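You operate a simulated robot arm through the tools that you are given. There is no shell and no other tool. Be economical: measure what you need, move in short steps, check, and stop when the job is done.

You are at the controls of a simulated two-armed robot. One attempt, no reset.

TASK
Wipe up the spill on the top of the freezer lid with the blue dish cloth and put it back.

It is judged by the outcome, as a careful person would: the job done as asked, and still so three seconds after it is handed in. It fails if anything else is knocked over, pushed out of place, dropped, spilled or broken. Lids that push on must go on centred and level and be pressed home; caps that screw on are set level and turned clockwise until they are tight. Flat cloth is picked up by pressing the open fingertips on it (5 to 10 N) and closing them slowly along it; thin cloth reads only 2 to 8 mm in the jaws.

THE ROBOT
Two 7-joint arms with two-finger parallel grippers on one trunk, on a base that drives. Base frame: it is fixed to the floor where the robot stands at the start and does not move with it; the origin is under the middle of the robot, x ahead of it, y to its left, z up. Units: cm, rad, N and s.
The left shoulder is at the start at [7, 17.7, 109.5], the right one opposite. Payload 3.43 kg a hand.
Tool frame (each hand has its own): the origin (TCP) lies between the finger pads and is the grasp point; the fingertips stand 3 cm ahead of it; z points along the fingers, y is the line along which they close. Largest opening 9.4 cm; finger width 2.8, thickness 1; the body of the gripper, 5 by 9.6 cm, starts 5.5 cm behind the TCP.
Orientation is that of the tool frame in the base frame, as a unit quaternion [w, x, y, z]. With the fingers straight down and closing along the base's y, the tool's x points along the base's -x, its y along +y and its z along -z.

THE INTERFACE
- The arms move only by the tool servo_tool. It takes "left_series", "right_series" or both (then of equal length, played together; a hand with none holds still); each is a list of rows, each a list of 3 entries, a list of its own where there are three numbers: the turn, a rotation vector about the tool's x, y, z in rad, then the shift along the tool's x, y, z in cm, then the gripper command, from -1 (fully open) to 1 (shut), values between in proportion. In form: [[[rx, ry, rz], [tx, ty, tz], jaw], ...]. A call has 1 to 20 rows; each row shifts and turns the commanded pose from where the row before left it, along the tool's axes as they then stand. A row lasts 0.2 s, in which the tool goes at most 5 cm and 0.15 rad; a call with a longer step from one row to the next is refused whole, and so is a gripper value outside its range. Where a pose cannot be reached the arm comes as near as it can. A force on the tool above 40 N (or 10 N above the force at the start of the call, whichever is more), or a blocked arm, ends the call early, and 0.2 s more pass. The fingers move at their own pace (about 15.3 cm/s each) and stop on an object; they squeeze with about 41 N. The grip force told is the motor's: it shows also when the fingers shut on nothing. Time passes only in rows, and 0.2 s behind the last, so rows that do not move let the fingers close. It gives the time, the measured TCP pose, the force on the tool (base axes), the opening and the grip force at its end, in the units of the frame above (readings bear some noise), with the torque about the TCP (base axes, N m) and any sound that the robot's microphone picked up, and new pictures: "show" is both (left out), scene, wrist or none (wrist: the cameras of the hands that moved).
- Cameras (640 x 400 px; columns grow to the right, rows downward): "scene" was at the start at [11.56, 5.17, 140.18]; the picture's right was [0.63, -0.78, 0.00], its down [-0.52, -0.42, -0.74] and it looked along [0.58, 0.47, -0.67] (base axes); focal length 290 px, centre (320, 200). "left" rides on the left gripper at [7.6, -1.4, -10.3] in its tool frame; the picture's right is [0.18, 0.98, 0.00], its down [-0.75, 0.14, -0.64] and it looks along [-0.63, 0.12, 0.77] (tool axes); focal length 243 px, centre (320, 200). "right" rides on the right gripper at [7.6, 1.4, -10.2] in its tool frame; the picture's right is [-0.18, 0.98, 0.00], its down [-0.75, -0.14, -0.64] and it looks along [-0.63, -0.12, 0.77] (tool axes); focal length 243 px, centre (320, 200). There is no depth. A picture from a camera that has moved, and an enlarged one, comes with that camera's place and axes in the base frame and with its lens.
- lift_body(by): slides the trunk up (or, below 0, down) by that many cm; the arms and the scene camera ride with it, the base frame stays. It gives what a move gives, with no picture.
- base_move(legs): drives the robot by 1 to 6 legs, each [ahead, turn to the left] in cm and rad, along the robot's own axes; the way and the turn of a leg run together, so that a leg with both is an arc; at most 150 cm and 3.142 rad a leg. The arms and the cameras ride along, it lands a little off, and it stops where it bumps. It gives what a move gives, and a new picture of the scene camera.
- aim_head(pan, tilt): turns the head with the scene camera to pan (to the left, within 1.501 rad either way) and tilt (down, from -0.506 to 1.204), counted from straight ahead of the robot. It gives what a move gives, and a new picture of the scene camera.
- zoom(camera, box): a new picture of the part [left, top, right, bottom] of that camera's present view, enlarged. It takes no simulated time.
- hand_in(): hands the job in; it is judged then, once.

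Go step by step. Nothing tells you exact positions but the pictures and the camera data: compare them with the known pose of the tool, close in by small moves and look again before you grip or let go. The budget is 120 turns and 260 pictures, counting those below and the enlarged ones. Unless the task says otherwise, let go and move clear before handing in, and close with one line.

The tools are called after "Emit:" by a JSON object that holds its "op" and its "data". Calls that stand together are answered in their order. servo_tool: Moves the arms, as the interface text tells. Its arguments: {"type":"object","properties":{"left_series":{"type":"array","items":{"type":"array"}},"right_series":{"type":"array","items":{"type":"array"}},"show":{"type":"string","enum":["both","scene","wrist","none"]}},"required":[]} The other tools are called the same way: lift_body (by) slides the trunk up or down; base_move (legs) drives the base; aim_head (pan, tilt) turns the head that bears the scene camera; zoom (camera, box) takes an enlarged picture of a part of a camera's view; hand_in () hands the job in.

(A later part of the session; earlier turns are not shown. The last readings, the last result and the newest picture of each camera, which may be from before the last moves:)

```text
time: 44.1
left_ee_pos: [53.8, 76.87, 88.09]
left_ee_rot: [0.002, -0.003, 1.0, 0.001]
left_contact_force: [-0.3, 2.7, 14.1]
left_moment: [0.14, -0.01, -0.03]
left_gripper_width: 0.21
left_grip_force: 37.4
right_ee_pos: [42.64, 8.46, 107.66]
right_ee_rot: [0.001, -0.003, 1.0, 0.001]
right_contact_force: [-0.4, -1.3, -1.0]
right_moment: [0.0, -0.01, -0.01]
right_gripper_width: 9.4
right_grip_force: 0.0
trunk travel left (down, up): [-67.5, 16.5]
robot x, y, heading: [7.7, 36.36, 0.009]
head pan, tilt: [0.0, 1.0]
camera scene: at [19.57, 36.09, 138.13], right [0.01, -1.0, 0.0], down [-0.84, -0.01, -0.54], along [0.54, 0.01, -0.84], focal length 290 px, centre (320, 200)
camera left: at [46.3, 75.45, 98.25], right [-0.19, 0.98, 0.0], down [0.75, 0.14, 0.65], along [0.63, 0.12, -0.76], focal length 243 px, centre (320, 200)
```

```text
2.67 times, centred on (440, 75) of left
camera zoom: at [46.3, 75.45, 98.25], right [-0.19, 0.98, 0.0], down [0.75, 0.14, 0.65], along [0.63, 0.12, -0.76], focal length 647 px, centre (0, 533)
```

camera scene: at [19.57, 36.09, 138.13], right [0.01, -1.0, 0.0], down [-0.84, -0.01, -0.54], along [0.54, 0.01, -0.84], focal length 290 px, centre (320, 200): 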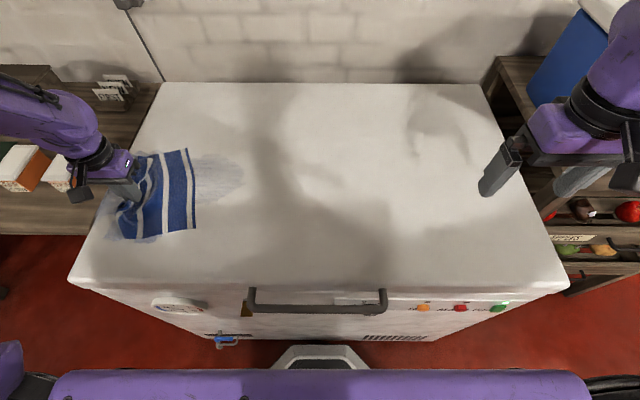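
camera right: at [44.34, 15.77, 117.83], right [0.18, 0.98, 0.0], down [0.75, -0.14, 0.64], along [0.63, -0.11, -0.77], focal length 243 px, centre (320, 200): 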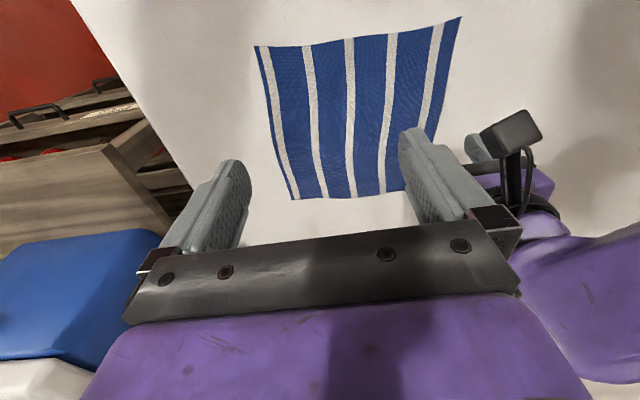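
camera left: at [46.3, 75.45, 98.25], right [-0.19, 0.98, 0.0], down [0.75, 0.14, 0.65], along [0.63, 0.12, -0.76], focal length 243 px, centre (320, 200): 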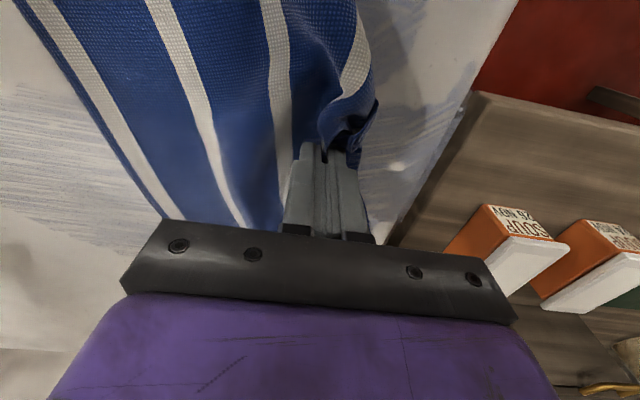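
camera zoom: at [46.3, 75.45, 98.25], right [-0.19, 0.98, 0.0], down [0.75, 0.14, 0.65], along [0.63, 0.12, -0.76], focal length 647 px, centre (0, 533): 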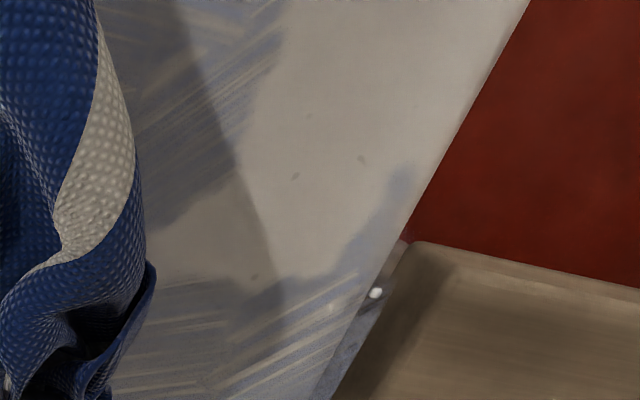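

The pooled liquid at the edge is gone and only thin smears remain. I'll continue the inward stroke over the smeared area.

Emit:
{"op": "servo_tool", "data": {"left_series": [[[0, 0, 0], [0, -1.5, 0], 1], [[0, 0, 0], [0, -1.5, 0], 1], [[0, 0, 0], [0, -1.5, 0], 1], [[0, 0, 0], [0, -1.5, 0], 1], [[0, 0, 0], [0, -1.5, 0], 1], [[0, 0, 0], [0, -1.5, 0], 1], [[0, 0, 0], [0, -1.5, 0], 1], [[0, 0, 0], [0, -1.5, 0], 1], [[0, 0, 0], [0, -1.5, 0], 1], [[0, 0, 0], [0, -1.5, 0], 1], [[0, 0, 0], [0, -1.5, 0], 1], [[0, 0, 0], [0, -1.5, 0], 1], [[0, 0, 0], [0, -1.5, 0], 1], [[0, 0, 0], [0, -1.5, 0], 1], [[0, 0, 0], [0, -1.5, 0], 1], [[0, 0, 0], [0, -1.5, 0], 1], [[0, 0, 0], [0, 0, 0], 1]], "show": "both"}}

Emit:
{"op": "zoom", "data": {"camera": "scene", "box": [60, 100, 316, 260]}}

```text
time: 47.7
left_ee_pos: [53.86, 52.84, 88.06]
left_ee_rot: [0.002, -0.002, 1.0, 0.0]
left_contact_force: [-0.6, 5.1, 25.5]
left_moment: [0.22, 0.01, -0.04]
left_gripper_width: 0.25
left_grip_force: 37.0
right_ee_pos: [42.69, 8.56, 107.75]
right_ee_rot: [0.002, -0.004, 1.0, 0.0]
right_contact_force: [0.2, -0.1, -0.5]
right_moment: [0.01, -0.03, -0.01]
right_gripper_width: 9.4
right_grip_force: 0.1
trunk travel left (down, up): [-67.5, 16.5]
robot x, y, heading: [7.45, 36.18, 0.013]
head pan, tilt: [0.0, 1.0]
camera scene: at [19.43, 36.19, 138.15], right [0.01, -1.0, 0.0], down [-0.84, -0.01, -0.54], along [0.54, 0.0, -0.84], focal length 290 px, centre (320, 200)
camera left: at [46.32, 51.53, 98.22], right [-0.19, 0.98, 0.0], down [0.75, 0.14, 0.65], along [0.63, 0.12, -0.76], focal length 243 px, centre (320, 200)
```

scene: 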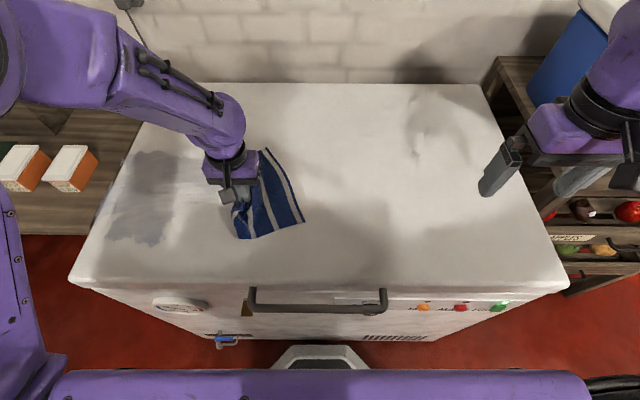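
left: 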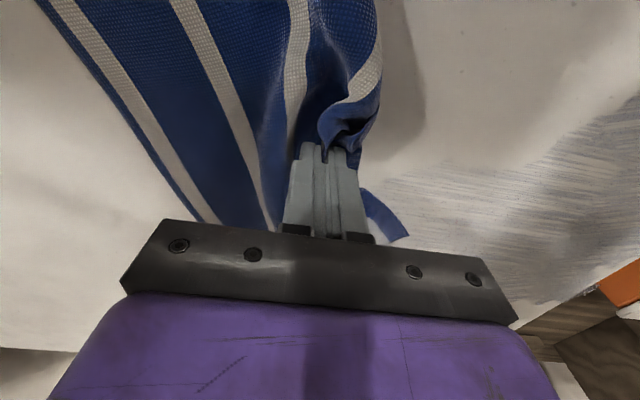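

```text
2.50 times, centred on (188, 180) of scene
camera zoom: at [19.43, 36.19, 138.15], right [0.01, -1.0, 0.0], down [-0.84, -0.01, -0.54], along [0.54, 0.0, -0.84], focal length 726 px, centre (650, 250)
```

zoom: 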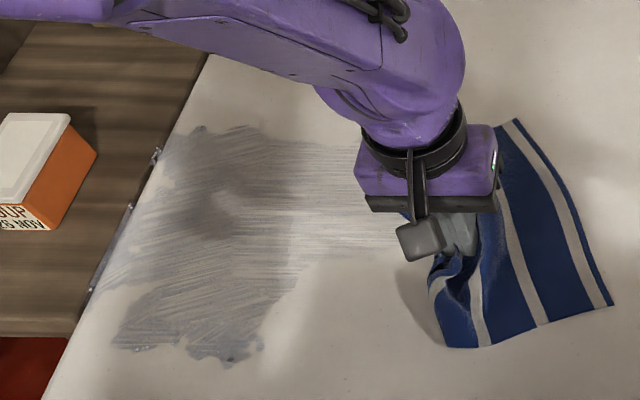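

Pushing inward holds, and the strip at y 50–60 is much cleaner; a thin streaky film remains over x 46–68, y 60–83. I'll make another wide flat pull to y≈70, then lift, set down at the edge and pull inward.

Emit:
{"op": "servo_tool", "data": {"left_series": [[[0, 0, 0], [0, 0, -0.1], 1], [[0, 0, 0], [-1, 2, 0], 1], [[0, 0, 0], [-1, 2, 0], 1], [[0, 0, 0], [-1, 2, 0], 1], [[0, 0, 0], [-1, 2, 0], 1], [[0, 0, 0], [0, 2, 0], 1], [[0, 0, 0], [0, 2, 0], 1], [[0, 0, 0], [0, 2, 0], 1], [[0, 0, 0], [0, 2, 0], 1], [[0, 0, 0], [0, 2, 0], 1], [[0, 0, 0], [0, 2, 0], 1], [[0, 0, 0], [0, 2, 0], 1], [[0, 0, 0], [0, 0, 0], 1]], "show": "scene"}}

Emit:
{"op": "zoom", "data": {"camera": "scene", "box": [60, 100, 316, 260]}}

```text
time: 50.5
left_ee_pos: [58.06, 74.85, 87.88]
left_ee_rot: [0.001, -0.003, 1.0, 0.001]
left_contact_force: [0.7, 0.0, 2.5]
left_moment: [0.02, 0.03, -0.05]
left_gripper_width: 0.22
left_grip_force: 37.4
right_ee_pos: [42.92, 8.37, 107.6]
right_ee_rot: [0.001, -0.004, 1.0, 0.001]
right_contact_force: [0.4, 0.1, -0.5]
right_moment: [-0.01, -0.01, 0.0]
right_gripper_width: 9.4
right_grip_force: 0.1
trunk travel left (down, up): [-67.5, 16.5]
robot x, y, heading: [7.55, 36.19, 0.009]
head pan, tilt: [0.0, 1.0]
camera scene: at [19.75, 36.1, 138.11], right [0.01, -1.0, 0.0], down [-0.84, -0.01, -0.54], along [0.54, 0.01, -0.84], focal length 290 px, centre (320, 200)
```

scene: 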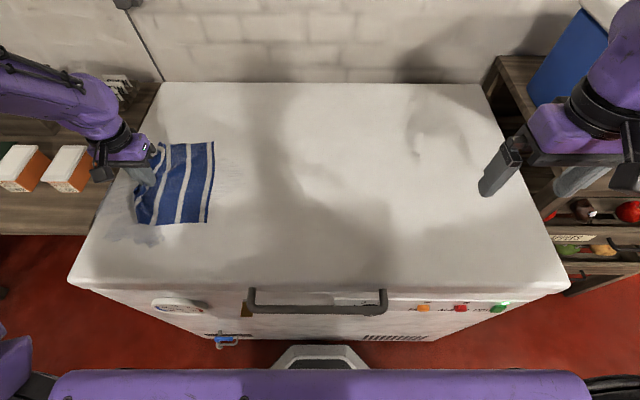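

```text
2.50 times, centred on (188, 180) of scene
camera zoom: at [19.75, 36.1, 138.11], right [0.01, -1.0, 0.0], down [-0.84, -0.01, -0.54], along [0.54, 0.01, -0.84], focal length 726 px, centre (650, 250)
```

zoom: 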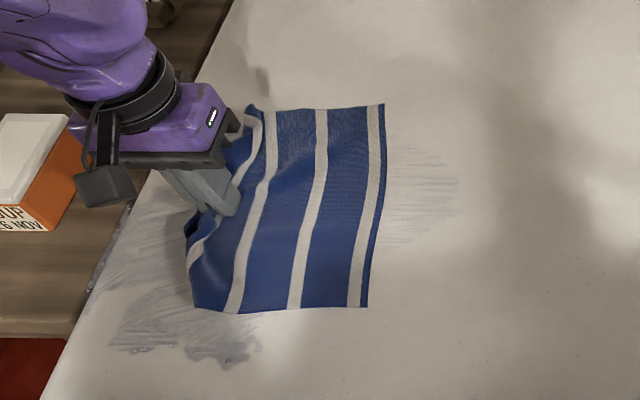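

Each pass thins the film. The remaining strip is on the near side (x 43–52, y 68–83), so I'll set the cloth down at the edge there and pull inward.

Emit:
{"op": "servo_tool", "data": {"left_series": [[[0, 0, 0], [2, 0, -3], 1], [[0, 0, 0], [3, 2, -2], 1], [[0, 0, 0], [3, 3, 0], 1], [[0, 0, 0], [3, 2.3, 0], 1], [[0, 0, 0], [0, 0, 2], 1], [[0, 0, 0], [0, 0, 2], 1], [[0, 0, 0], [0, 0, 0.9], 1], [[0, 0, 0], [0, 0, 0.15], 1], [[0, 0, 0], [0, -1, 0], 1], [[0, 0, 0], [0, -1, 0], 1], [[0, 0, 0], [0, -1.5, 0], 1], [[0, 0, 0], [0, -1.5, 0], 1], [[0, 0, 0], [0, -1.5, 0], 1], [[0, 0, 0], [0, -1.5, 0], 1], [[0, 0, 0], [0, -1.5, 0], 1], [[0, 0, 0], [0, -1.5, 0], 1], [[0, 0, 0], [0, -1.5, 0], 1], [[0, 0, 0], [0, -1.5, 0], 1], [[0, 0, 0], [0, -1.5, 0], 1], [[0, 0, 0], [0, -1.5, 0], 1]], "show": "both"}}

Emit:
{"op": "zoom", "data": {"camera": "scene", "box": [60, 100, 316, 260]}}

```text
time: 54.7
left_ee_pos: [46.91, 65.18, 87.95]
left_ee_rot: [0.002, -0.002, 1.0, 0.001]
left_contact_force: [-1.2, 4.8, 18.4]
left_moment: [0.19, 0.0, 0.0]
left_gripper_width: 0.22
left_grip_force: 36.7
right_ee_pos: [42.79, 8.38, 107.58]
right_ee_rot: [0.002, -0.004, 1.0, 0.001]
right_contact_force: [-0.1, 0.0, 0.7]
right_moment: [0.01, 0.02, 0.01]
right_gripper_width: 9.4
right_grip_force: 0.1
trunk travel left (down, up): [-67.5, 16.5]
robot x, y, heading: [7.64, 36.11, 0.01]
head pan, tilt: [0.0, 1.0]
camera scene: at [19.59, 36.07, 138.13], right [0.01, -1.0, 0.0], down [-0.84, -0.01, -0.54], along [0.54, 0.01, -0.84], focal length 290 px, centre (320, 200)
camera left: at [39.36, 63.77, 98.25], right [-0.19, 0.98, 0.0], down [0.75, 0.14, 0.65], along [0.63, 0.12, -0.76], focal length 243 px, centre (320, 200)
```

scene: 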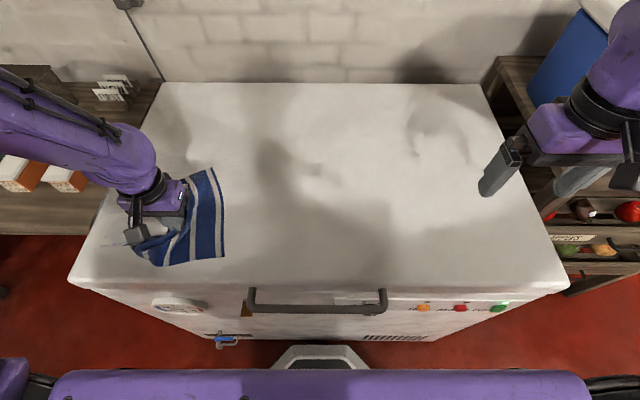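
left: 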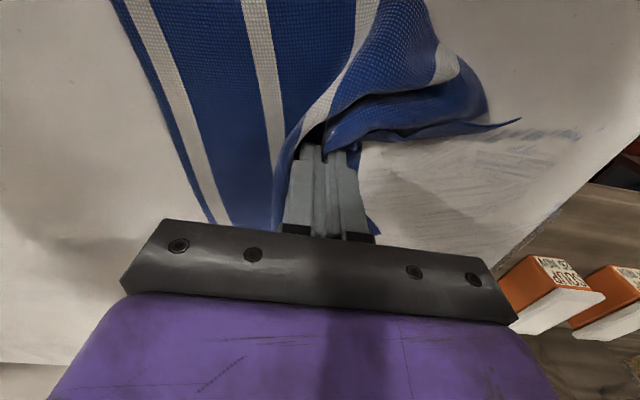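

```text
2.50 times, centred on (188, 180) of scene
camera zoom: at [19.59, 36.07, 138.13], right [0.01, -1.0, 0.0], down [-0.84, -0.01, -0.54], along [0.54, 0.01, -0.84], focal length 726 px, centre (650, 250)
```

zoom: 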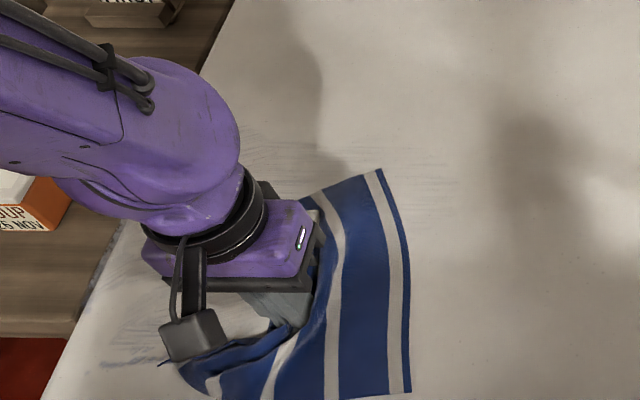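

Nearly clean; only faint streaks are left. I'll make another wide pull in the near lane, then an inward pull in the middle lane.

Emit:
{"op": "servo_tool", "data": {"left_series": [[[0, 0, 0], [0, 2, 0], 1], [[0, 0, 0], [0, 2, 0], 1], [[0, 0, 0], [0, 2, 0], 1], [[0, 0, 0], [0, 2, 0], 1], [[0, 0, 0], [0, 2, 0], 1], [[0, 0, 0], [0, 2, 0], 1], [[0, 0, 0], [0, 2, 0], 1], [[0, 0, 0], [0, 1.5, 0], 1], [[0, 0, 0], [-2, 0, -4], 1], [[0, 0, 0], [-4, 1, -2], 1], [[0, 0, 0], [-4, 1, 0], 1], [[0, 0, 0], [0, 0.3, 3], 1], [[0, 0, 0], [0, 0, 2.2], 1], [[0, 0, 0], [0, 0, 0.7], 1], [[0, 0, 0], [0, 0, 0.1], 1], [[0, 0, 0], [0, -1.5, 0], 1], [[0, 0, 0], [0, -1.5, 0], 1], [[0, 0, 0], [0, -1.5, 0], 1], [[0, 0, 0], [0, -2, 0], 1], [[0, 0, 0], [0, -2, 0], 1]], "show": "none"}}

Emit:
{"op": "servo_tool", "data": {"left_series": [[[0, 0, 0], [0, -2, 0], 1], [[0, 0, 0], [0, -2, 0], 1], [[0, 0, 0], [0, -2, 0], 1], [[0, 0, 0], [0, -2, 0], 1], [[0, 0, 0], [0, -2, 0], 1], [[0, 0, 0], [0, -2, 0], 1], [[0, 0, 0], [0, -2, 0], 1], [[0, 0, 0], [0, -2, 0], 1], [[0, 0, 0], [0, -2, 0], 1], [[0, 0, 0], [0, -2, 0], 1], [[0, 0, 0], [0, -2, 0], 1], [[0, 0, 0], [0, -2, 0], 1], [[0, 0, 0], [0, 0, 0], 1]], "show": "both"}}

Emit:
{"op": "zoom", "data": {"camera": "scene", "box": [60, 100, 316, 260]}}

```text
time: 58.9
left_ee_pos: [56.91, 74.38, 88.11]
left_ee_rot: [0.002, -0.002, 1.0, 0.001]
left_contact_force: [0.1, 3.8, 14.0]
left_moment: [0.17, -0.05, -0.03]
left_gripper_width: 0.24
left_grip_force: 37.2
right_ee_pos: [42.78, 8.36, 107.56]
right_ee_rot: [0.001, -0.003, 1.0, 0.001]
right_contact_force: [0.1, 1.3, -0.8]
right_moment: [0.01, -0.02, 0.01]
right_gripper_width: 9.42
right_grip_force: 0.1
trunk travel left (down, up): [-67.5, 16.5]
robot x, y, heading: [7.81, 35.98, 0.014]
head pan, tilt: [0.0, 1.0]
```

```text
time: 61.7
left_ee_pos: [56.77, 50.5, 87.99]
left_ee_rot: [0.002, -0.001, 1.0, 0.0]
left_contact_force: [1.8, 3.5, 20.5]
left_moment: [0.21, -0.04, 0.0]
left_gripper_width: 0.21
left_grip_force: 36.8
right_ee_pos: [42.72, 8.56, 107.65]
right_ee_rot: [0.002, -0.003, 1.0, -0.001]
right_contact_force: [-0.4, 0.3, -0.2]
right_moment: [0.0, -0.01, 0.0]
right_gripper_width: 9.4
right_grip_force: 0.0
trunk travel left (down, up): [-67.5, 16.5]
robot x, y, heading: [7.57, 36.18, 0.006]
head pan, tilt: [0.0, 1.0]
camera scene: at [19.49, 36.21, 138.14], right [0.01, -1.0, 0.0], down [-0.84, -0.01, -0.54], along [0.54, 0.0, -0.84], focal length 290 px, centre (320, 200)
camera left: at [49.31, 49.17, 98.28], right [-0.19, 0.98, 0.0], down [0.75, 0.14, 0.65], along [0.63, 0.12, -0.76], focal length 243 px, centre (320, 200)
```

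scene: 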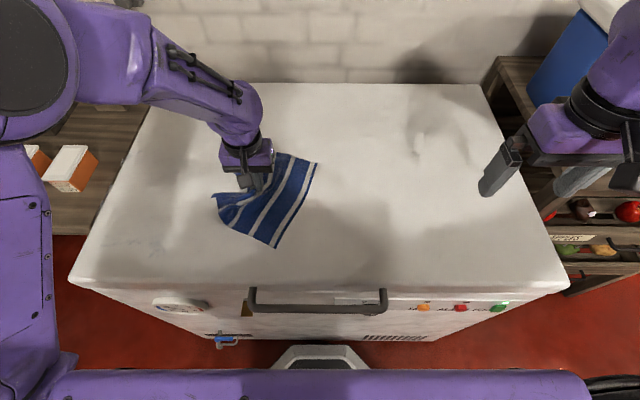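
left: 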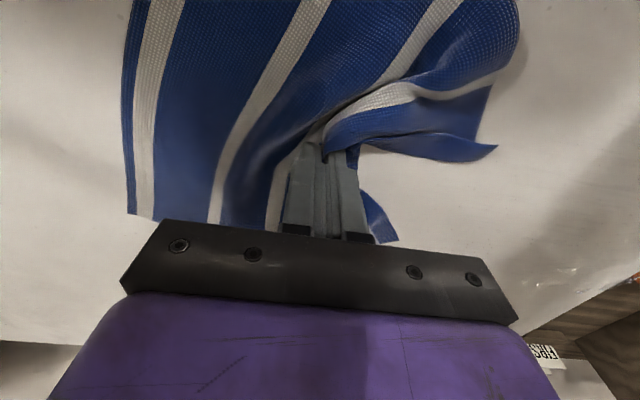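

```text
2.50 times, centred on (188, 180) of scene
camera zoom: at [19.49, 36.21, 138.14], right [0.01, -1.0, 0.0], down [-0.84, -0.01, -0.54], along [0.54, 0.0, -0.84], focal length 726 px, centre (650, 250)
```

zoom: 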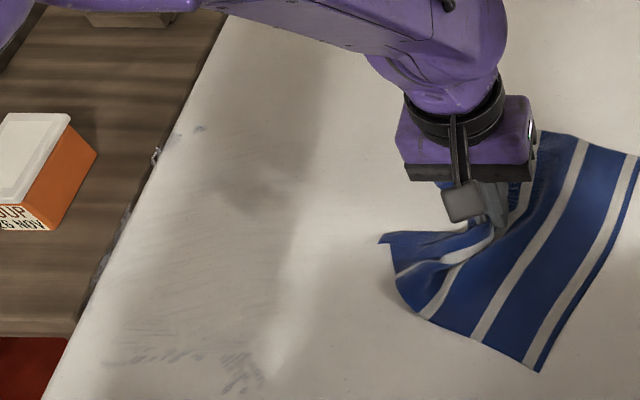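

Only a few marks remain, near (67, 81), at the edge around (65, 84), and at x≈43, y 68–80. I'll set down at the far-left edge, slide along the edge toward the front, then pull inward in the near lane.

Emit:
{"op": "servo_tool", "data": {"left_series": [[[0, 0, 0], [0, 2, -3], 1], [[0, 0, 0], [-1.5, 4, -3], 1], [[0, 0, 0], [-1.5, 4, 0], 1], [[0, 0, 0], [-1.5, 4, 0], 1], [[0, 0, 0], [-1.5, 4, 0], 1], [[0, 0, 0], [-1.5, 4, 0], 1], [[0, 0, 0], [-1.3, 4, 0], 1], [[0, 0, 0], [0, 4, 0], 1], [[0, 0, 0], [0, 2, 0], 1], [[0, 0, 0], [0, 0.2, 3], 1], [[0, 0, 0], [0, 0, 2], 1], [[0, 0, 0], [0, 0, 1], 1], [[0, 0, 0], [0, 0, 0], 1]], "show": "wrist"}}

```text
refused: row 2 steps farther than a row can; nothing moved
```

Emit:
{"op": "servo_tool", "data": {"left_series": [[[0, 0, 0], [0, 2, -3], 1], [[0, 0, 0], [-1.5, 3.4, -3], 1], [[0, 0, 0], [-1.5, 4, 0], 1], [[0, 0, 0], [-1.5, 4, 0], 1], [[0, 0, 0], [-1.5, 4, 0], 1], [[0, 0, 0], [-1.5, 4, 0], 1], [[0, 0, 0], [-1.3, 4, 0], 1], [[0, 0, 0], [0, 4, 0], 1], [[0, 0, 0], [0, 2.6, 0], 1], [[0, 0, 0], [0, 0, 3], 1], [[0, 0, 0], [0, 0, 2], 1], [[0, 0, 0], [0, 0, 1], 1], [[0, 0, 0], [0, 0, 0], 1]], "show": "wrist"}}

```text
time: 64.5
left_ee_pos: [65.76, 82.57, 88.27]
left_ee_rot: [0.002, -0.002, 1.0, 0.0]
left_contact_force: [0.7, 1.1, 11.3]
left_moment: [0.14, -0.2, 0.02]
left_gripper_width: 0.22
left_grip_force: 37.3
right_ee_pos: [42.84, 8.48, 107.71]
right_ee_rot: [0.002, -0.003, 1.0, 0.001]
right_contact_force: [0.1, -0.4, 0.0]
right_moment: [0.0, -0.01, -0.02]
right_gripper_width: 9.41
right_grip_force: 0.1
trunk travel left (down, up): [-67.5, 16.5]
robot x, y, heading: [7.66, 36.09, 0.008]
head pan, tilt: [0.0, 1.0]
camera left: at [58.13, 81.17, 98.43], right [-0.19, 0.98, 0.0], down [0.75, 0.14, 0.65], along [0.64, 0.12, -0.76], focal length 243 px, centre (320, 200)
```

left: 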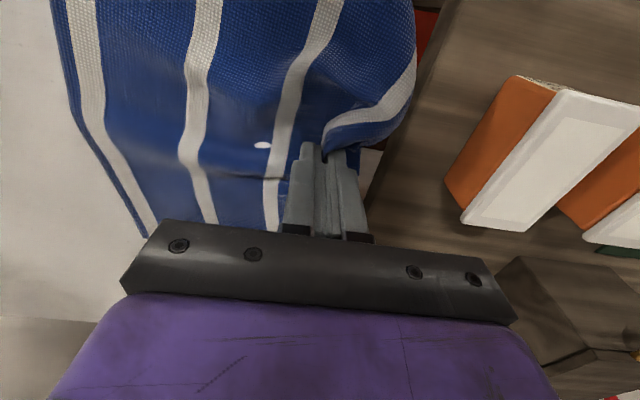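

Pressing at 11 N on the edge, I'll slide toward the front along the edge, then inward.

Emit:
{"op": "servo_tool", "data": {"left_series": [[[0, 0, 0], [2, 0, 0], 1], [[0, 0, 0], [2, 0, 0], 1], [[0, 0, 0], [2, 0, 0], 1], [[0, 0, 0], [2, 0, 0], 1], [[0, 0, 0], [2, 0, 0], 1], [[0, 0, 0], [2, 0, 0], 1], [[0, 0, 0], [2, 0, 0], 1], [[0, 0, 0], [2, 0, 0], 1], [[0, 0, 0], [2, 0, 0], 1], [[0, 0, 0], [2, 0, 0], 1], [[0, 0, 0], [2, 0, 0], 1], [[0, 0, 0], [0, -2, 0], 1], [[0, 0, 0], [0, -2, 0], 1], [[0, 0, 0], [0, -2, 0], 1], [[0, 0, 0], [0, -2, 0], 1], [[0, 0, 0], [0, -2, 0], 1], [[0, 0, 0], [0, -2, 0], 1], [[0, 0, 0], [0, -2, 0], 1], [[0, 0, 0], [0, -2, 0], 1], [[0, 0, 0], [0, -2, 0], 1]], "show": "both"}}

Emit:
{"op": "zoom", "data": {"camera": "scene", "box": [60, 100, 316, 260]}}

```text
time: 68.7
left_ee_pos: [43.61, 64.46, 88.05]
left_ee_rot: [0.003, -0.003, 1.0, 0.0]
left_contact_force: [0.6, 5.3, 24.6]
left_moment: [0.23, 0.09, -0.03]
left_gripper_width: 0.25
left_grip_force: 37.0
right_ee_pos: [42.63, 8.45, 107.53]
right_ee_rot: [0.002, -0.003, 1.0, 0.0]
right_contact_force: [0.6, 0.8, -0.1]
right_moment: [0.03, 0.02, 0.02]
right_gripper_width: 9.39
right_grip_force: 0.0
trunk travel left (down, up): [-67.5, 16.5]
robot x, y, heading: [7.56, 36.44, 0.008]
head pan, tilt: [0.0, 1.0]
camera scene: at [19.56, 36.05, 138.14], right [0.01, -1.0, 0.0], down [-0.84, -0.01, -0.54], along [0.54, 0.01, -0.84], focal length 290 px, centre (320, 200)
camera left: at [36.09, 63.01, 98.23], right [-0.19, 0.98, 0.0], down [0.75, 0.14, 0.65], along [0.63, 0.12, -0.76], focal length 243 px, centre (320, 200)
```

scene: 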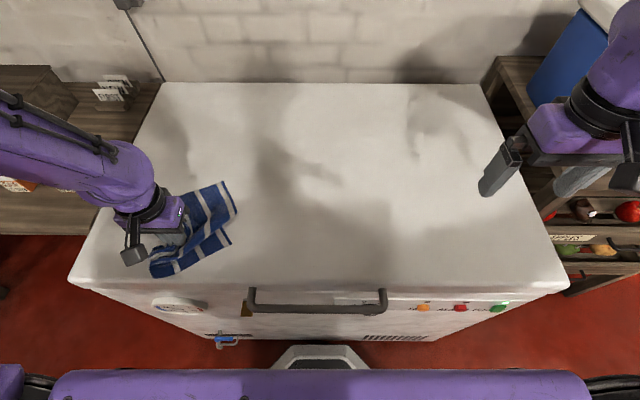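
left: 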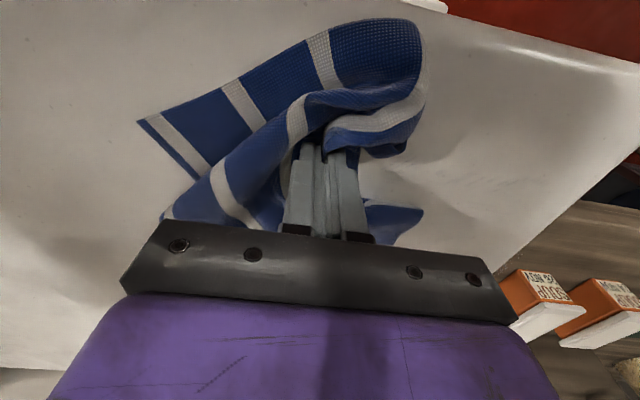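

```text
2.50 times, centred on (188, 180) of scene
camera zoom: at [19.56, 36.05, 138.14], right [0.01, -1.0, 0.0], down [-0.84, -0.01, -0.54], along [0.54, 0.01, -0.84], focal length 726 px, centre (650, 250)
```

zoom: 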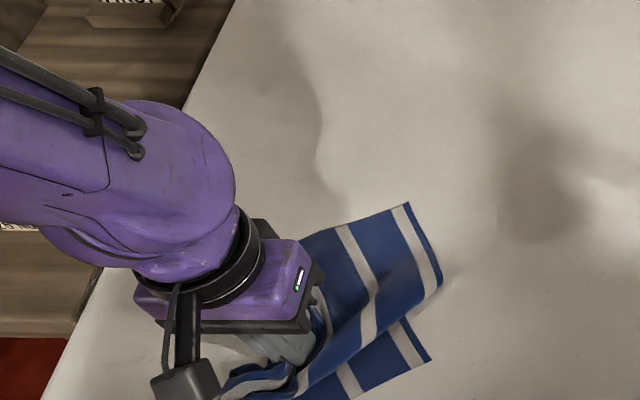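

The near lane looks clean. I'll lift the cloth off the lid, carry it toward its place and inspect the wiped area.

Emit:
{"op": "servo_tool", "data": {"left_series": [[[0, 0, 0], [0, 0, -4], 1], [[0, 0, 0], [0, 0, -4], 1], [[0, 0, 0], [0, 0, -4], 1], [[0, 0, 0], [0, 0, -4], 1], [[0, 0, 0], [0, 0, -4], 1], [[0, 0, 0], [-2, -3, -2], 1], [[0, 0, 0], [-2, -4, 0], 1], [[0, 0, 0], [-2, -4, 0], 1], [[0, 0, 0], [-2, -4, 0], 1], [[0, 0, 0], [-2, -4, 0], 1], [[0, 0, 0], [-2, -4, 0], 1], [[0, 0, 0], [-2, -4, 0], 1], [[0, 0, 0], [0, 0, 0], 1], [[0, 0, 0], [0, 0, 0], 1]], "show": "both"}}

Emit:
{"op": "zoom", "data": {"camera": "scene", "box": [60, 100, 316, 260]}}

```text
time: 71.7
left_ee_pos: [63.13, 40.88, 106.63]
left_ee_rot: [0.001, -0.002, 1.0, 0.001]
left_contact_force: [0.8, -0.8, -0.1]
left_moment: [0.02, -0.03, -0.01]
left_gripper_width: 0.25
left_grip_force: 36.6
left hand out of reach, approached as far as the arm can: row 2, 3, 4, 5, 6
right_ee_pos: [42.82, 8.44, 107.52]
right_ee_rot: [0.001, -0.003, 1.0, 0.001]
right_contact_force: [0.5, -0.2, -0.4]
right_moment: [-0.01, -0.02, 0.02]
right_gripper_width: 9.41
right_grip_force: 0.1
trunk travel left (down, up): [-67.5, 16.5]
robot x, y, heading: [7.69, 35.96, 0.011]
head pan, tilt: [0.0, 1.0]
camera scene: at [19.79, 36.19, 138.11], right [0.01, -1.0, 0.0], down [-0.84, -0.01, -0.54], along [0.54, 0.01, -0.84], focal length 290 px, centre (320, 200)
camera left: at [55.57, 39.57, 116.86], right [-0.19, 0.98, 0.0], down [0.75, 0.14, 0.64], along [0.63, 0.12, -0.77], focal length 243 px, centre (320, 200)
```

scene: 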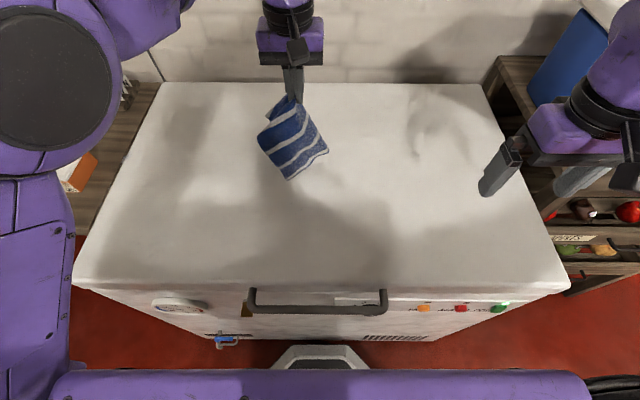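
left: 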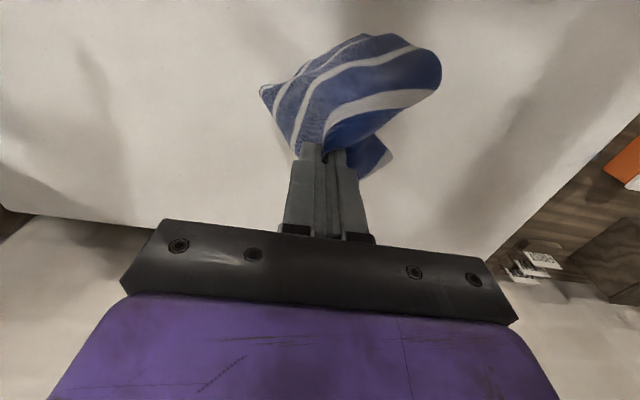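

```text
2.50 times, centred on (188, 180) of scene
camera zoom: at [19.79, 36.19, 138.11], right [0.01, -1.0, 0.0], down [-0.84, -0.01, -0.54], along [0.54, 0.01, -0.84], focal length 726 px, centre (650, 250)
```

zoom: 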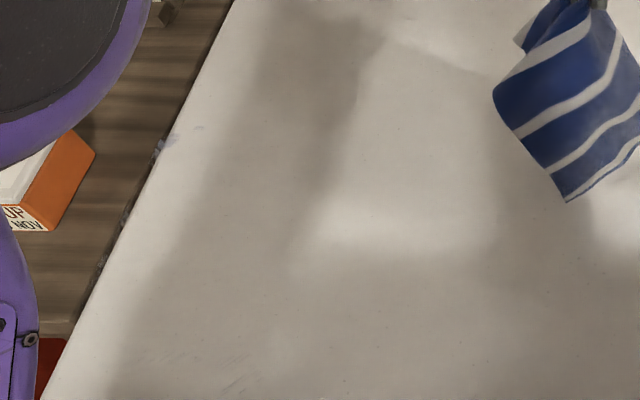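

The surface is nearly clean. I'll zoom in on the faint spots near the left edge.

Emit:
{"op": "zoom", "data": {"camera": "scene", "box": [96, 130, 176, 180]}}

Emit:
{"op": "zoom", "data": {"camera": "scene", "box": [80, 200, 176, 260]}}

```text
8.00 times, centred on (136, 155) of scene
camera zoom: at [19.79, 36.19, 138.11], right [0.01, -1.0, 0.0], down [-0.84, -0.01, -0.54], along [0.54, 0.01, -0.84], focal length 2322 px, centre (1792, 560)
```

zoom: 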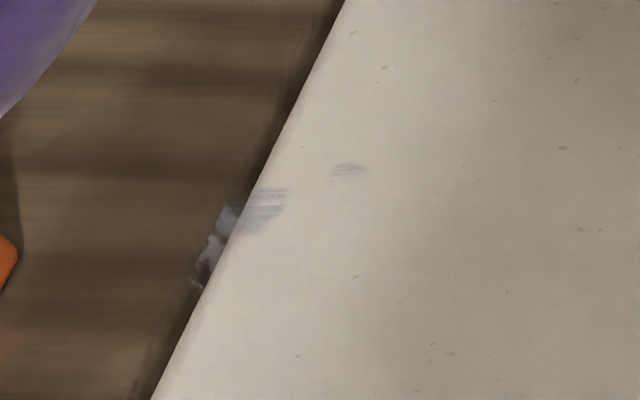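

```text
6.67 times, centred on (128, 230) of scene
camera zoom: at [19.79, 36.19, 138.11], right [0.01, -1.0, 0.0], down [-0.84, -0.01, -0.54], along [0.54, 0.01, -0.84], focal length 1935 px, centre (1600, 0)
```

zoom: 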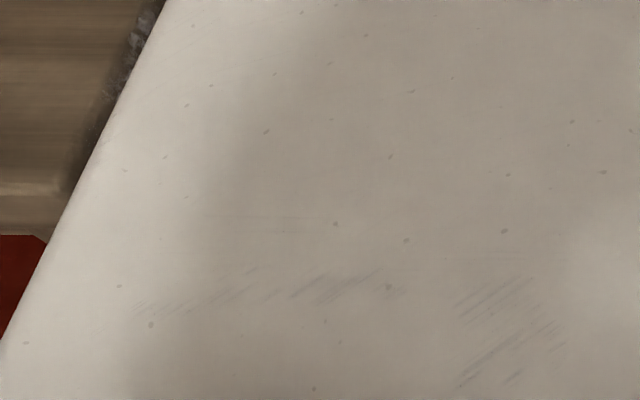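

A couple of faint marks remain near (68, 82), with a trace on the lid's rim and faint streaks near (42, 72). I'll use the bunched cloth as a mop on those spots, starting at the far-left edge.

Emit:
{"op": "servo_tool", "data": {"left_series": [[[0, 0, 0], [0, 4, 0], 1], [[0, 0, 0], [0, 4.5, 0], 1], [[0, 0, 0], [0, 4.5, 0], 1], [[0, 0, 0], [0, 4.5, 0], 1], [[0, 0, 0], [0, 4.5, 0], 1], [[0, 0, 0], [0, 4.5, 0], 1], [[0, 0, 0], [-0.5, 4.5, 0], 1], [[0, 0, 0], [-0.5, 4.5, 0], 1], [[0, 0, 0], [-0.5, 4, 0], 1], [[0, 0, 0], [-1, 0, 3], 1], [[0, 0, 0], [0, 0, 3], 1], [[0, 0, 0], [0, 0, 3], 1], [[0, 0, 0], [0, 0, 3], 1], [[0, 0, 0], [0, 0, 3], 1], [[0, 0, 0], [0, 0, 1], 1], [[0, 0, 0], [0, 0, 0], 1]], "show": "both"}}

```text
time: 75.1
left_ee_pos: [65.51, 80.51, 90.71]
left_ee_rot: [0.0, -0.002, 1.0, 0.001]
left_contact_force: [1.1, 0.2, 1.0]
left_moment: [0.04, 0.01, 0.0]
left_gripper_width: 0.21
left_grip_force: 36.6
right_ee_pos: [42.81, 8.49, 107.68]
right_ee_rot: [0.001, -0.003, 1.0, 0.001]
right_contact_force: [-1.1, -0.7, 0.5]
right_moment: [0.01, 0.01, 0.01]
right_gripper_width: 9.38
right_grip_force: 0.1
trunk travel left (down, up): [-67.5, 16.5]
robot x, y, heading: [7.91, 36.01, 0.008]
head pan, tilt: [0.0, 1.0]
camera scene: at [19.75, 36.19, 138.11], right [0.01, -1.0, 0.0], down [-0.84, -0.01, -0.54], along [0.54, 0.0, -0.84], focal length 290 px, centre (320, 200)
camera left: at [57.92, 79.1, 100.96], right [-0.19, 0.98, 0.0], down [0.75, 0.14, 0.64], along [0.63, 0.12, -0.77], focal length 243 px, centre (320, 200)
```

scene: 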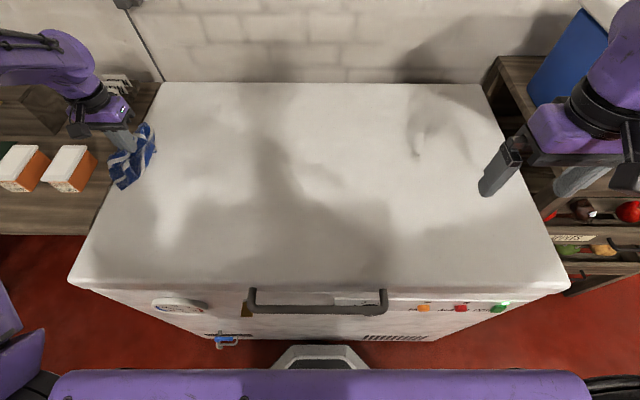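
left: 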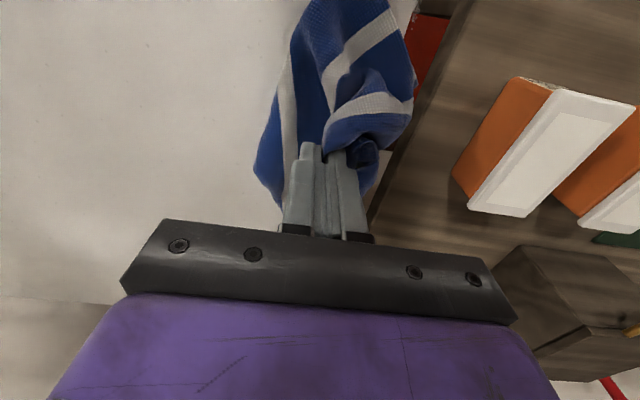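

The cloth is bunched and drapes over the rim. I'll press down and slide it along the rim toward the front, then inward.

Emit:
{"op": "servo_tool", "data": {"left_series": [[[0, 0, 0], [-1.5, 0, 1], 1], [[0, 0, 0], [0, 0.8, 0.9], 1], [[0, 0, 0], [0, 0.8, 0.4], 1], [[0, 0, 0], [1.5, 0, 0], 1], [[0, 0, 0], [1.5, 0, 0], 1], [[0, 0, 0], [1.5, 0, 0], 1], [[0, 0, 0], [1.5, 0, 0], 1], [[0, 0, 0], [1.5, 0, 0], 1], [[0, 0, 0], [1.5, 0, 0], 1], [[0, 0, 0], [1.5, 0, 0], 1], [[0, 0, 0], [1.5, 0, 0], 1], [[0, 0, 0], [1.5, 0, 0], 1], [[0, 0, 0], [1.5, 0, 0], 1], [[0, 0, 0], [1.5, 0, 0], 1], [[0, 0, 0], [1.5, 0, 0], 1], [[0, 0, 0], [1.5, 0, 0], 1], [[0, 0, 0], [1.5, 0, 0], 1], [[0, 0, 0], [1.5, 0, 0], 1], [[0, 0, 0], [1.5, 0, 0], 1], [[0, 0, 0], [0, 0, 0], 1]], "show": "both"}}

Emit:
{"op": "zoom", "data": {"camera": "scene", "box": [60, 120, 220, 220]}}

```text
time: 79.3
left_ee_pos: [42.94, 82.12, 88.47]
left_ee_rot: [0.001, -0.002, 1.0, 0.001]
left_contact_force: [0.3, -0.8, 1.5]
left_moment: [0.01, -0.01, -0.01]
left_gripper_width: 0.21
left_grip_force: 36.9
right_ee_pos: [42.83, 8.53, 107.61]
right_ee_rot: [0.001, -0.003, 1.0, 0.0]
right_contact_force: [0.3, 0.1, 0.0]
right_moment: [-0.02, 0.0, -0.02]
right_gripper_width: 9.39
right_grip_force: 0.1
trunk travel left (down, up): [-67.5, 16.5]
robot x, y, heading: [7.62, 36.0, 0.01]
head pan, tilt: [0.0, 1.0]
camera scene: at [19.8, 36.19, 138.11], right [0.01, -1.0, 0.0], down [-0.84, -0.01, -0.54], along [0.54, 0.0, -0.84], focal length 290 px, centre (320, 200)
camera left: at [35.4, 80.7, 98.68], right [-0.19, 0.98, 0.0], down [0.75, 0.14, 0.64], along [0.63, 0.12, -0.77], focal length 243 px, centre (320, 200)
```

scene: 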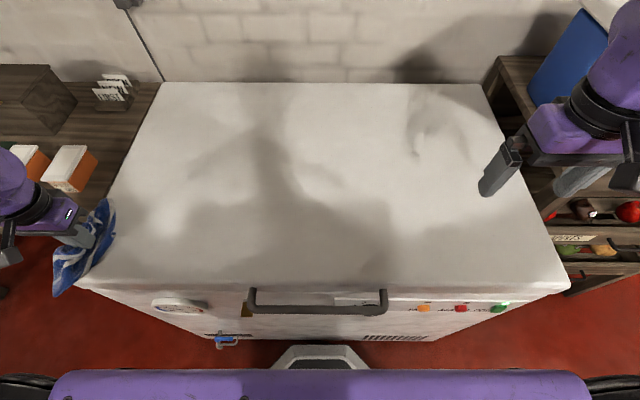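
left: 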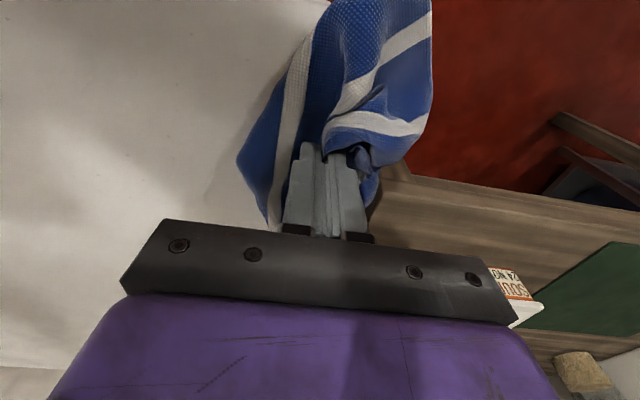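

```text
4.00 times, centred on (140, 170) of scene
camera zoom: at [19.8, 36.19, 138.11], right [0.01, -1.0, 0.0], down [-0.84, -0.01, -0.54], along [0.54, 0.0, -0.84], focal length 1161 px, centre (1040, 320)
```

zoom: 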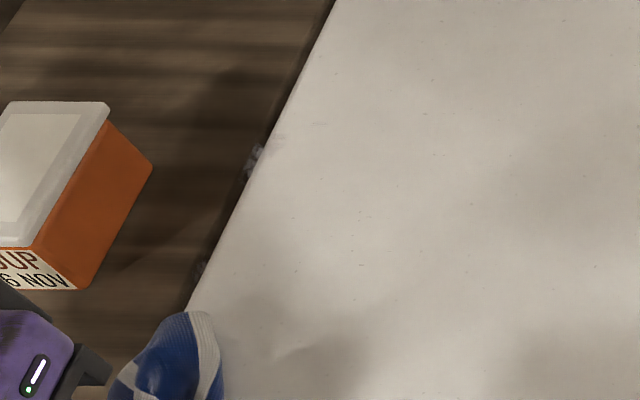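

The top is clean along the rim now. I'll do the near lane once more inward, then look at the rim from above with the wrist camera.

Emit:
{"op": "servo_tool", "data": {"left_series": [[[0, 0, 0], [0, -2, 0.3], 1], [[0, 0, 0], [0, -2, 0.1], 1], [[0, 0, 0], [0, -2, 0.05], 1], [[0, 0, 0], [0, -2, 0.05], 1], [[0, 0, 0], [0, -2, 0], 1], [[0, 0, 0], [0, -2, 0], 1], [[0, 0, 0], [0, -2, 0], 1], [[0, 0, 0], [0, -2, 0], 1], [[0, 0, 0], [0, -2, 0], 1], [[0, 0, 0], [0, -2, 0], 1], [[0, 0, 0], [0, 0, 0], 1]], "show": "both"}}

Emit:
{"op": "zoom", "data": {"camera": "scene", "box": [60, 160, 220, 260]}}

```text
time: 80.5
left_ee_pos: [42.93, 72.83, 88.19]
left_ee_rot: [0.005, -0.002, 1.0, 0.004]
left_contact_force: [-5.6, -2.1, 26.6]
left_moment: [0.05, 0.16, 0.05]
left_gripper_width: 0.23
left_grip_force: 37.2
right_ee_pos: [42.61, 8.28, 107.76]
right_ee_rot: [0.003, -0.004, 1.0, 0.002]
right_contact_force: [0.4, 0.6, -0.5]
right_moment: [-0.02, -0.03, 0.04]
right_gripper_width: 9.41
right_grip_force: 0.1
trunk travel left (down, up): [-67.5, 16.5]
robot x, y, heading: [8.04, 36.24, 0.01]
head pan, tilt: [0.0, 1.0]
stopped in row 5 (left hand): the force on the tool passed its limit (the readings are from after the stop); the commanded pose is now the measured one
camera scene: at [19.44, 35.88, 138.13], right [0.01, -1.0, 0.0], down [-0.84, -0.01, -0.54], along [0.54, 0.01, -0.84], focal length 290 px, centre (320, 200)
camera left: at [35.29, 71.39, 98.38], right [-0.19, 0.98, 0.01], down [0.75, 0.14, 0.65], along [0.64, 0.13, -0.76], focal length 243 px, centre (320, 200)
```

scene: 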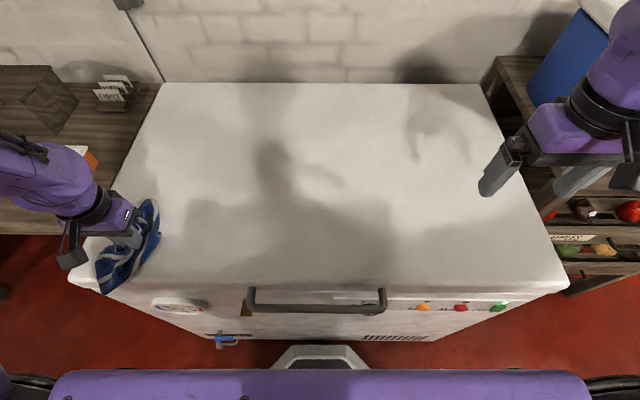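
left: 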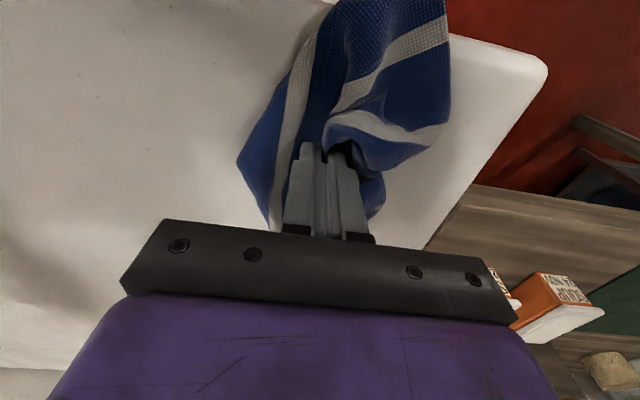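

```text
4.00 times, centred on (140, 210) of scene
camera zoom: at [19.44, 35.88, 138.13], right [0.01, -1.0, 0.0], down [-0.84, -0.01, -0.54], along [0.54, 0.01, -0.84], focal length 1161 px, centre (1040, 160)
```

zoom: 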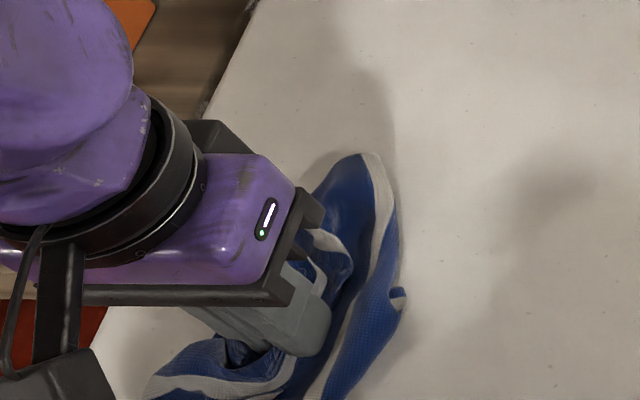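

I'll ease off slightly, finish the inward stroke, then lift and look at the rim.

Emit:
{"op": "servo_tool", "data": {"left_series": [[[0.008, 0.01, 0], [0, 0, -0.1], 1], [[0, 0, 0], [0, -1.5, 0], 1], [[0, 0, 0], [0, -1.5, 0], 1], [[0, 0, 0], [0, -1.5, 0], 1], [[0, 0, 0], [0, -1.5, 0], 1], [[0, 0, 0], [0, -1.5, 0], 1], [[0, 0, 0], [0, -1.5, 0], 1], [[0, 0, 0], [-1, 0, -3], 1], [[0, 0, 0], [-1, 2, -3], 1], [[0, 0, 0], [-2, 3, -3], 1], [[0, 0, 0], [-2, 3, -3], 1], [[0, 0, 0], [-2, 3, -3], 1], [[0, 0, 0], [0, 2, 0], 1], [[0, 0, 0], [0, 0, 0], 1]], "show": "both"}}

Emit:
{"op": "zoom", "data": {"camera": "scene", "box": [60, 120, 284, 260]}}

```text
time: 83.5
left_ee_pos: [50.99, 77.12, 103.02]
left_ee_rot: [-0.003, -0.001, 1.0, -0.003]
left_contact_force: [0.6, -0.7, -0.5]
left_moment: [-0.01, 0.01, 0.01]
left_gripper_width: 0.21
left_grip_force: 37.3
right_ee_pos: [42.92, 8.58, 107.81]
right_ee_rot: [0.001, -0.005, 1.0, 0.001]
right_contact_force: [0.3, -0.7, -0.8]
right_moment: [-0.01, -0.01, 0.04]
right_gripper_width: 9.42
right_grip_force: 0.0
trunk travel left (down, up): [-67.5, 16.5]
robot x, y, heading: [7.48, 36.14, 0.008]
head pan, tilt: [0.0, 1.0]
camera scene: at [19.74, 36.17, 138.11], right [0.01, -1.0, 0.0], down [-0.84, -0.01, -0.54], along [0.54, 0.01, -0.84], focal length 290 px, centre (320, 200)
camera left: at [43.54, 75.76, 113.38], right [-0.19, 0.98, 0.0], down [0.76, 0.15, 0.64], along [0.63, 0.12, -0.77], focal length 243 px, centre (320, 200)
```

scene: 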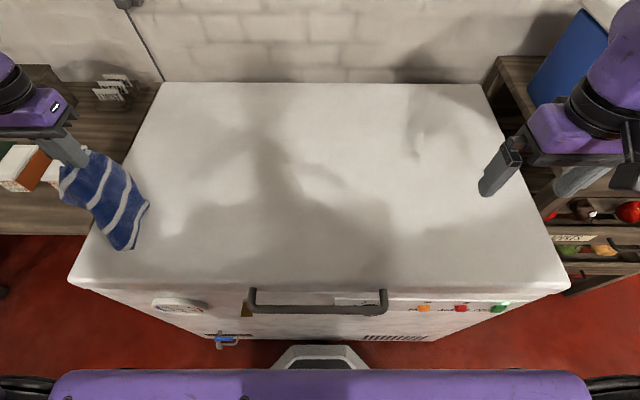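
left: 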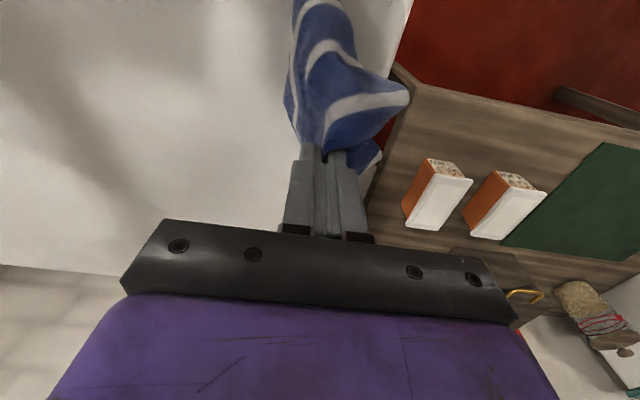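

```text
2.86 times, centred on (172, 190) of scene
camera zoom: at [19.74, 36.17, 138.11], right [0.01, -1.0, 0.0], down [-0.84, -0.01, -0.54], along [0.54, 0.01, -0.84], focal length 829 px, centre (743, 229)
```

zoom: 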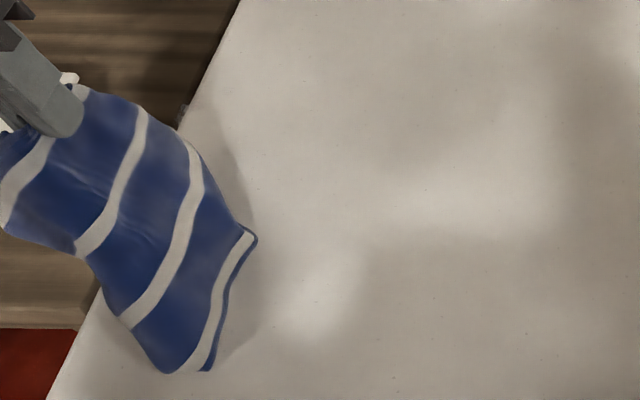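

The lid top looks clean. I'll step the hand inward so the wrist camera can see the rim and gap, before taking the cloth back.

Emit:
{"op": "servo_tool", "data": {"left_series": [[[0.006, -0.006, 0], [0, -4, 0], 1], [[0, 0, 0], [0, -4, 0], 1], [[0, 0, 0], [0, -4, 0], 1], [[0, 0, 0], [0, -3, 0], 1], [[0, 0, 0], [0, 0, 0], 1]], "show": "none"}}

Emit:
{"op": "zoom", "data": {"camera": "left", "box": [380, 40, 540, 240]}}

Emit:
{"op": "zoom", "data": {"camera": "scene", "box": [90, 130, 170, 230]}}

```text
time: 84.7
left_ee_pos: [51.16, 62.02, 103.01]
left_ee_rot: [0.0, -0.001, 1.0, -0.007]
left_contact_force: [0.3, 0.3, 0.0]
left_moment: [-0.01, 0.01, 0.01]
left_gripper_width: 0.22
left_grip_force: 36.8
right_ee_pos: [42.92, 8.72, 107.64]
right_ee_rot: [0.001, -0.004, 1.0, 0.0]
right_contact_force: [-0.5, 0.4, -0.4]
right_moment: [0.0, -0.01, 0.0]
right_gripper_width: 9.42
right_grip_force: 0.0
trunk travel left (down, up): [-67.5, 16.5]
robot x, y, heading: [7.63, 36.26, 0.01]
head pan, tilt: [0.0, 1.0]
```

```text
2.00 times, centred on (460, 140) of left
camera zoom: at [43.67, 60.8, 113.37], right [-0.19, 0.98, -0.01], down [0.75, 0.15, 0.64], along [0.63, 0.11, -0.77], focal length 485 px, centre (40, 320)
```

zoom: 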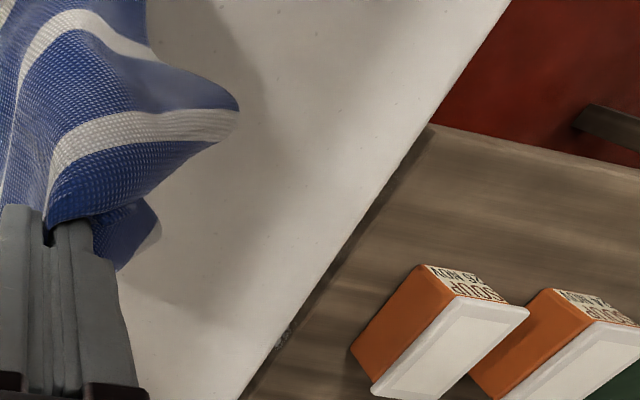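

```text
4.00 times, centred on (130, 180) of scene
camera zoom: at [19.77, 36.33, 138.11], right [0.01, -1.0, 0.0], down [-0.84, -0.01, -0.54], along [0.54, 0.0, -0.84], focal length 1161 px, centre (1080, 280)
```

zoom: 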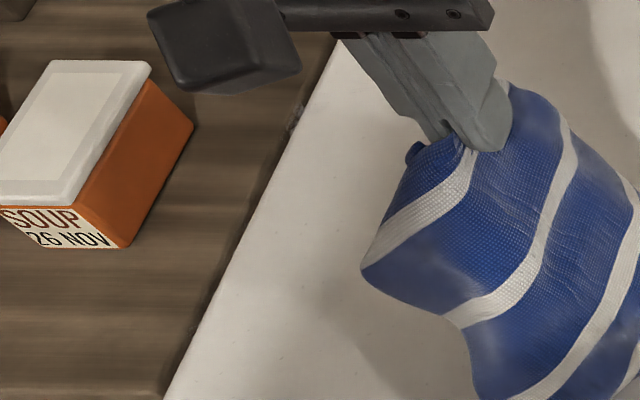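

A tiny trace may remain at the rim; I'll look closer.

Emit:
{"op": "zoom", "data": {"camera": "left", "box": [430, 160, 510, 240]}}

Emit:
{"op": "zoom", "data": {"camera": "scene", "box": [100, 140, 180, 190]}}

```text
5.00 times, centred on (470, 200) of left
camera zoom: at [43.67, 60.8, 113.37], right [-0.19, 0.98, -0.01], down [0.75, 0.15, 0.64], along [0.63, 0.11, -0.77], focal length 1213 px, centre (-430, 200)
```

zoom: 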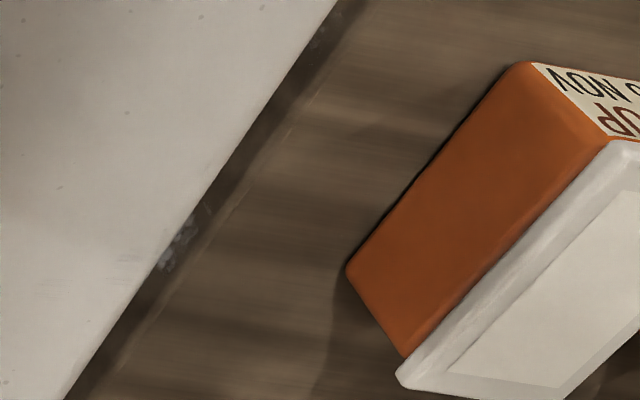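

```text
8.00 times, centred on (140, 165) of scene
camera zoom: at [19.77, 36.33, 138.11], right [0.01, -1.0, 0.0], down [-0.84, -0.01, -0.54], along [0.54, 0.0, -0.84], focal length 2322 px, centre (1760, 480)
```

zoom: 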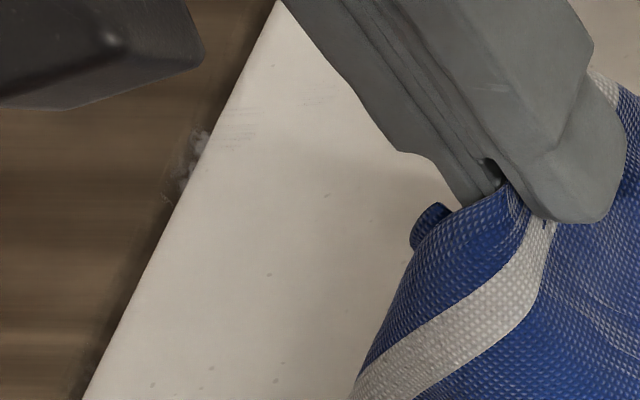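

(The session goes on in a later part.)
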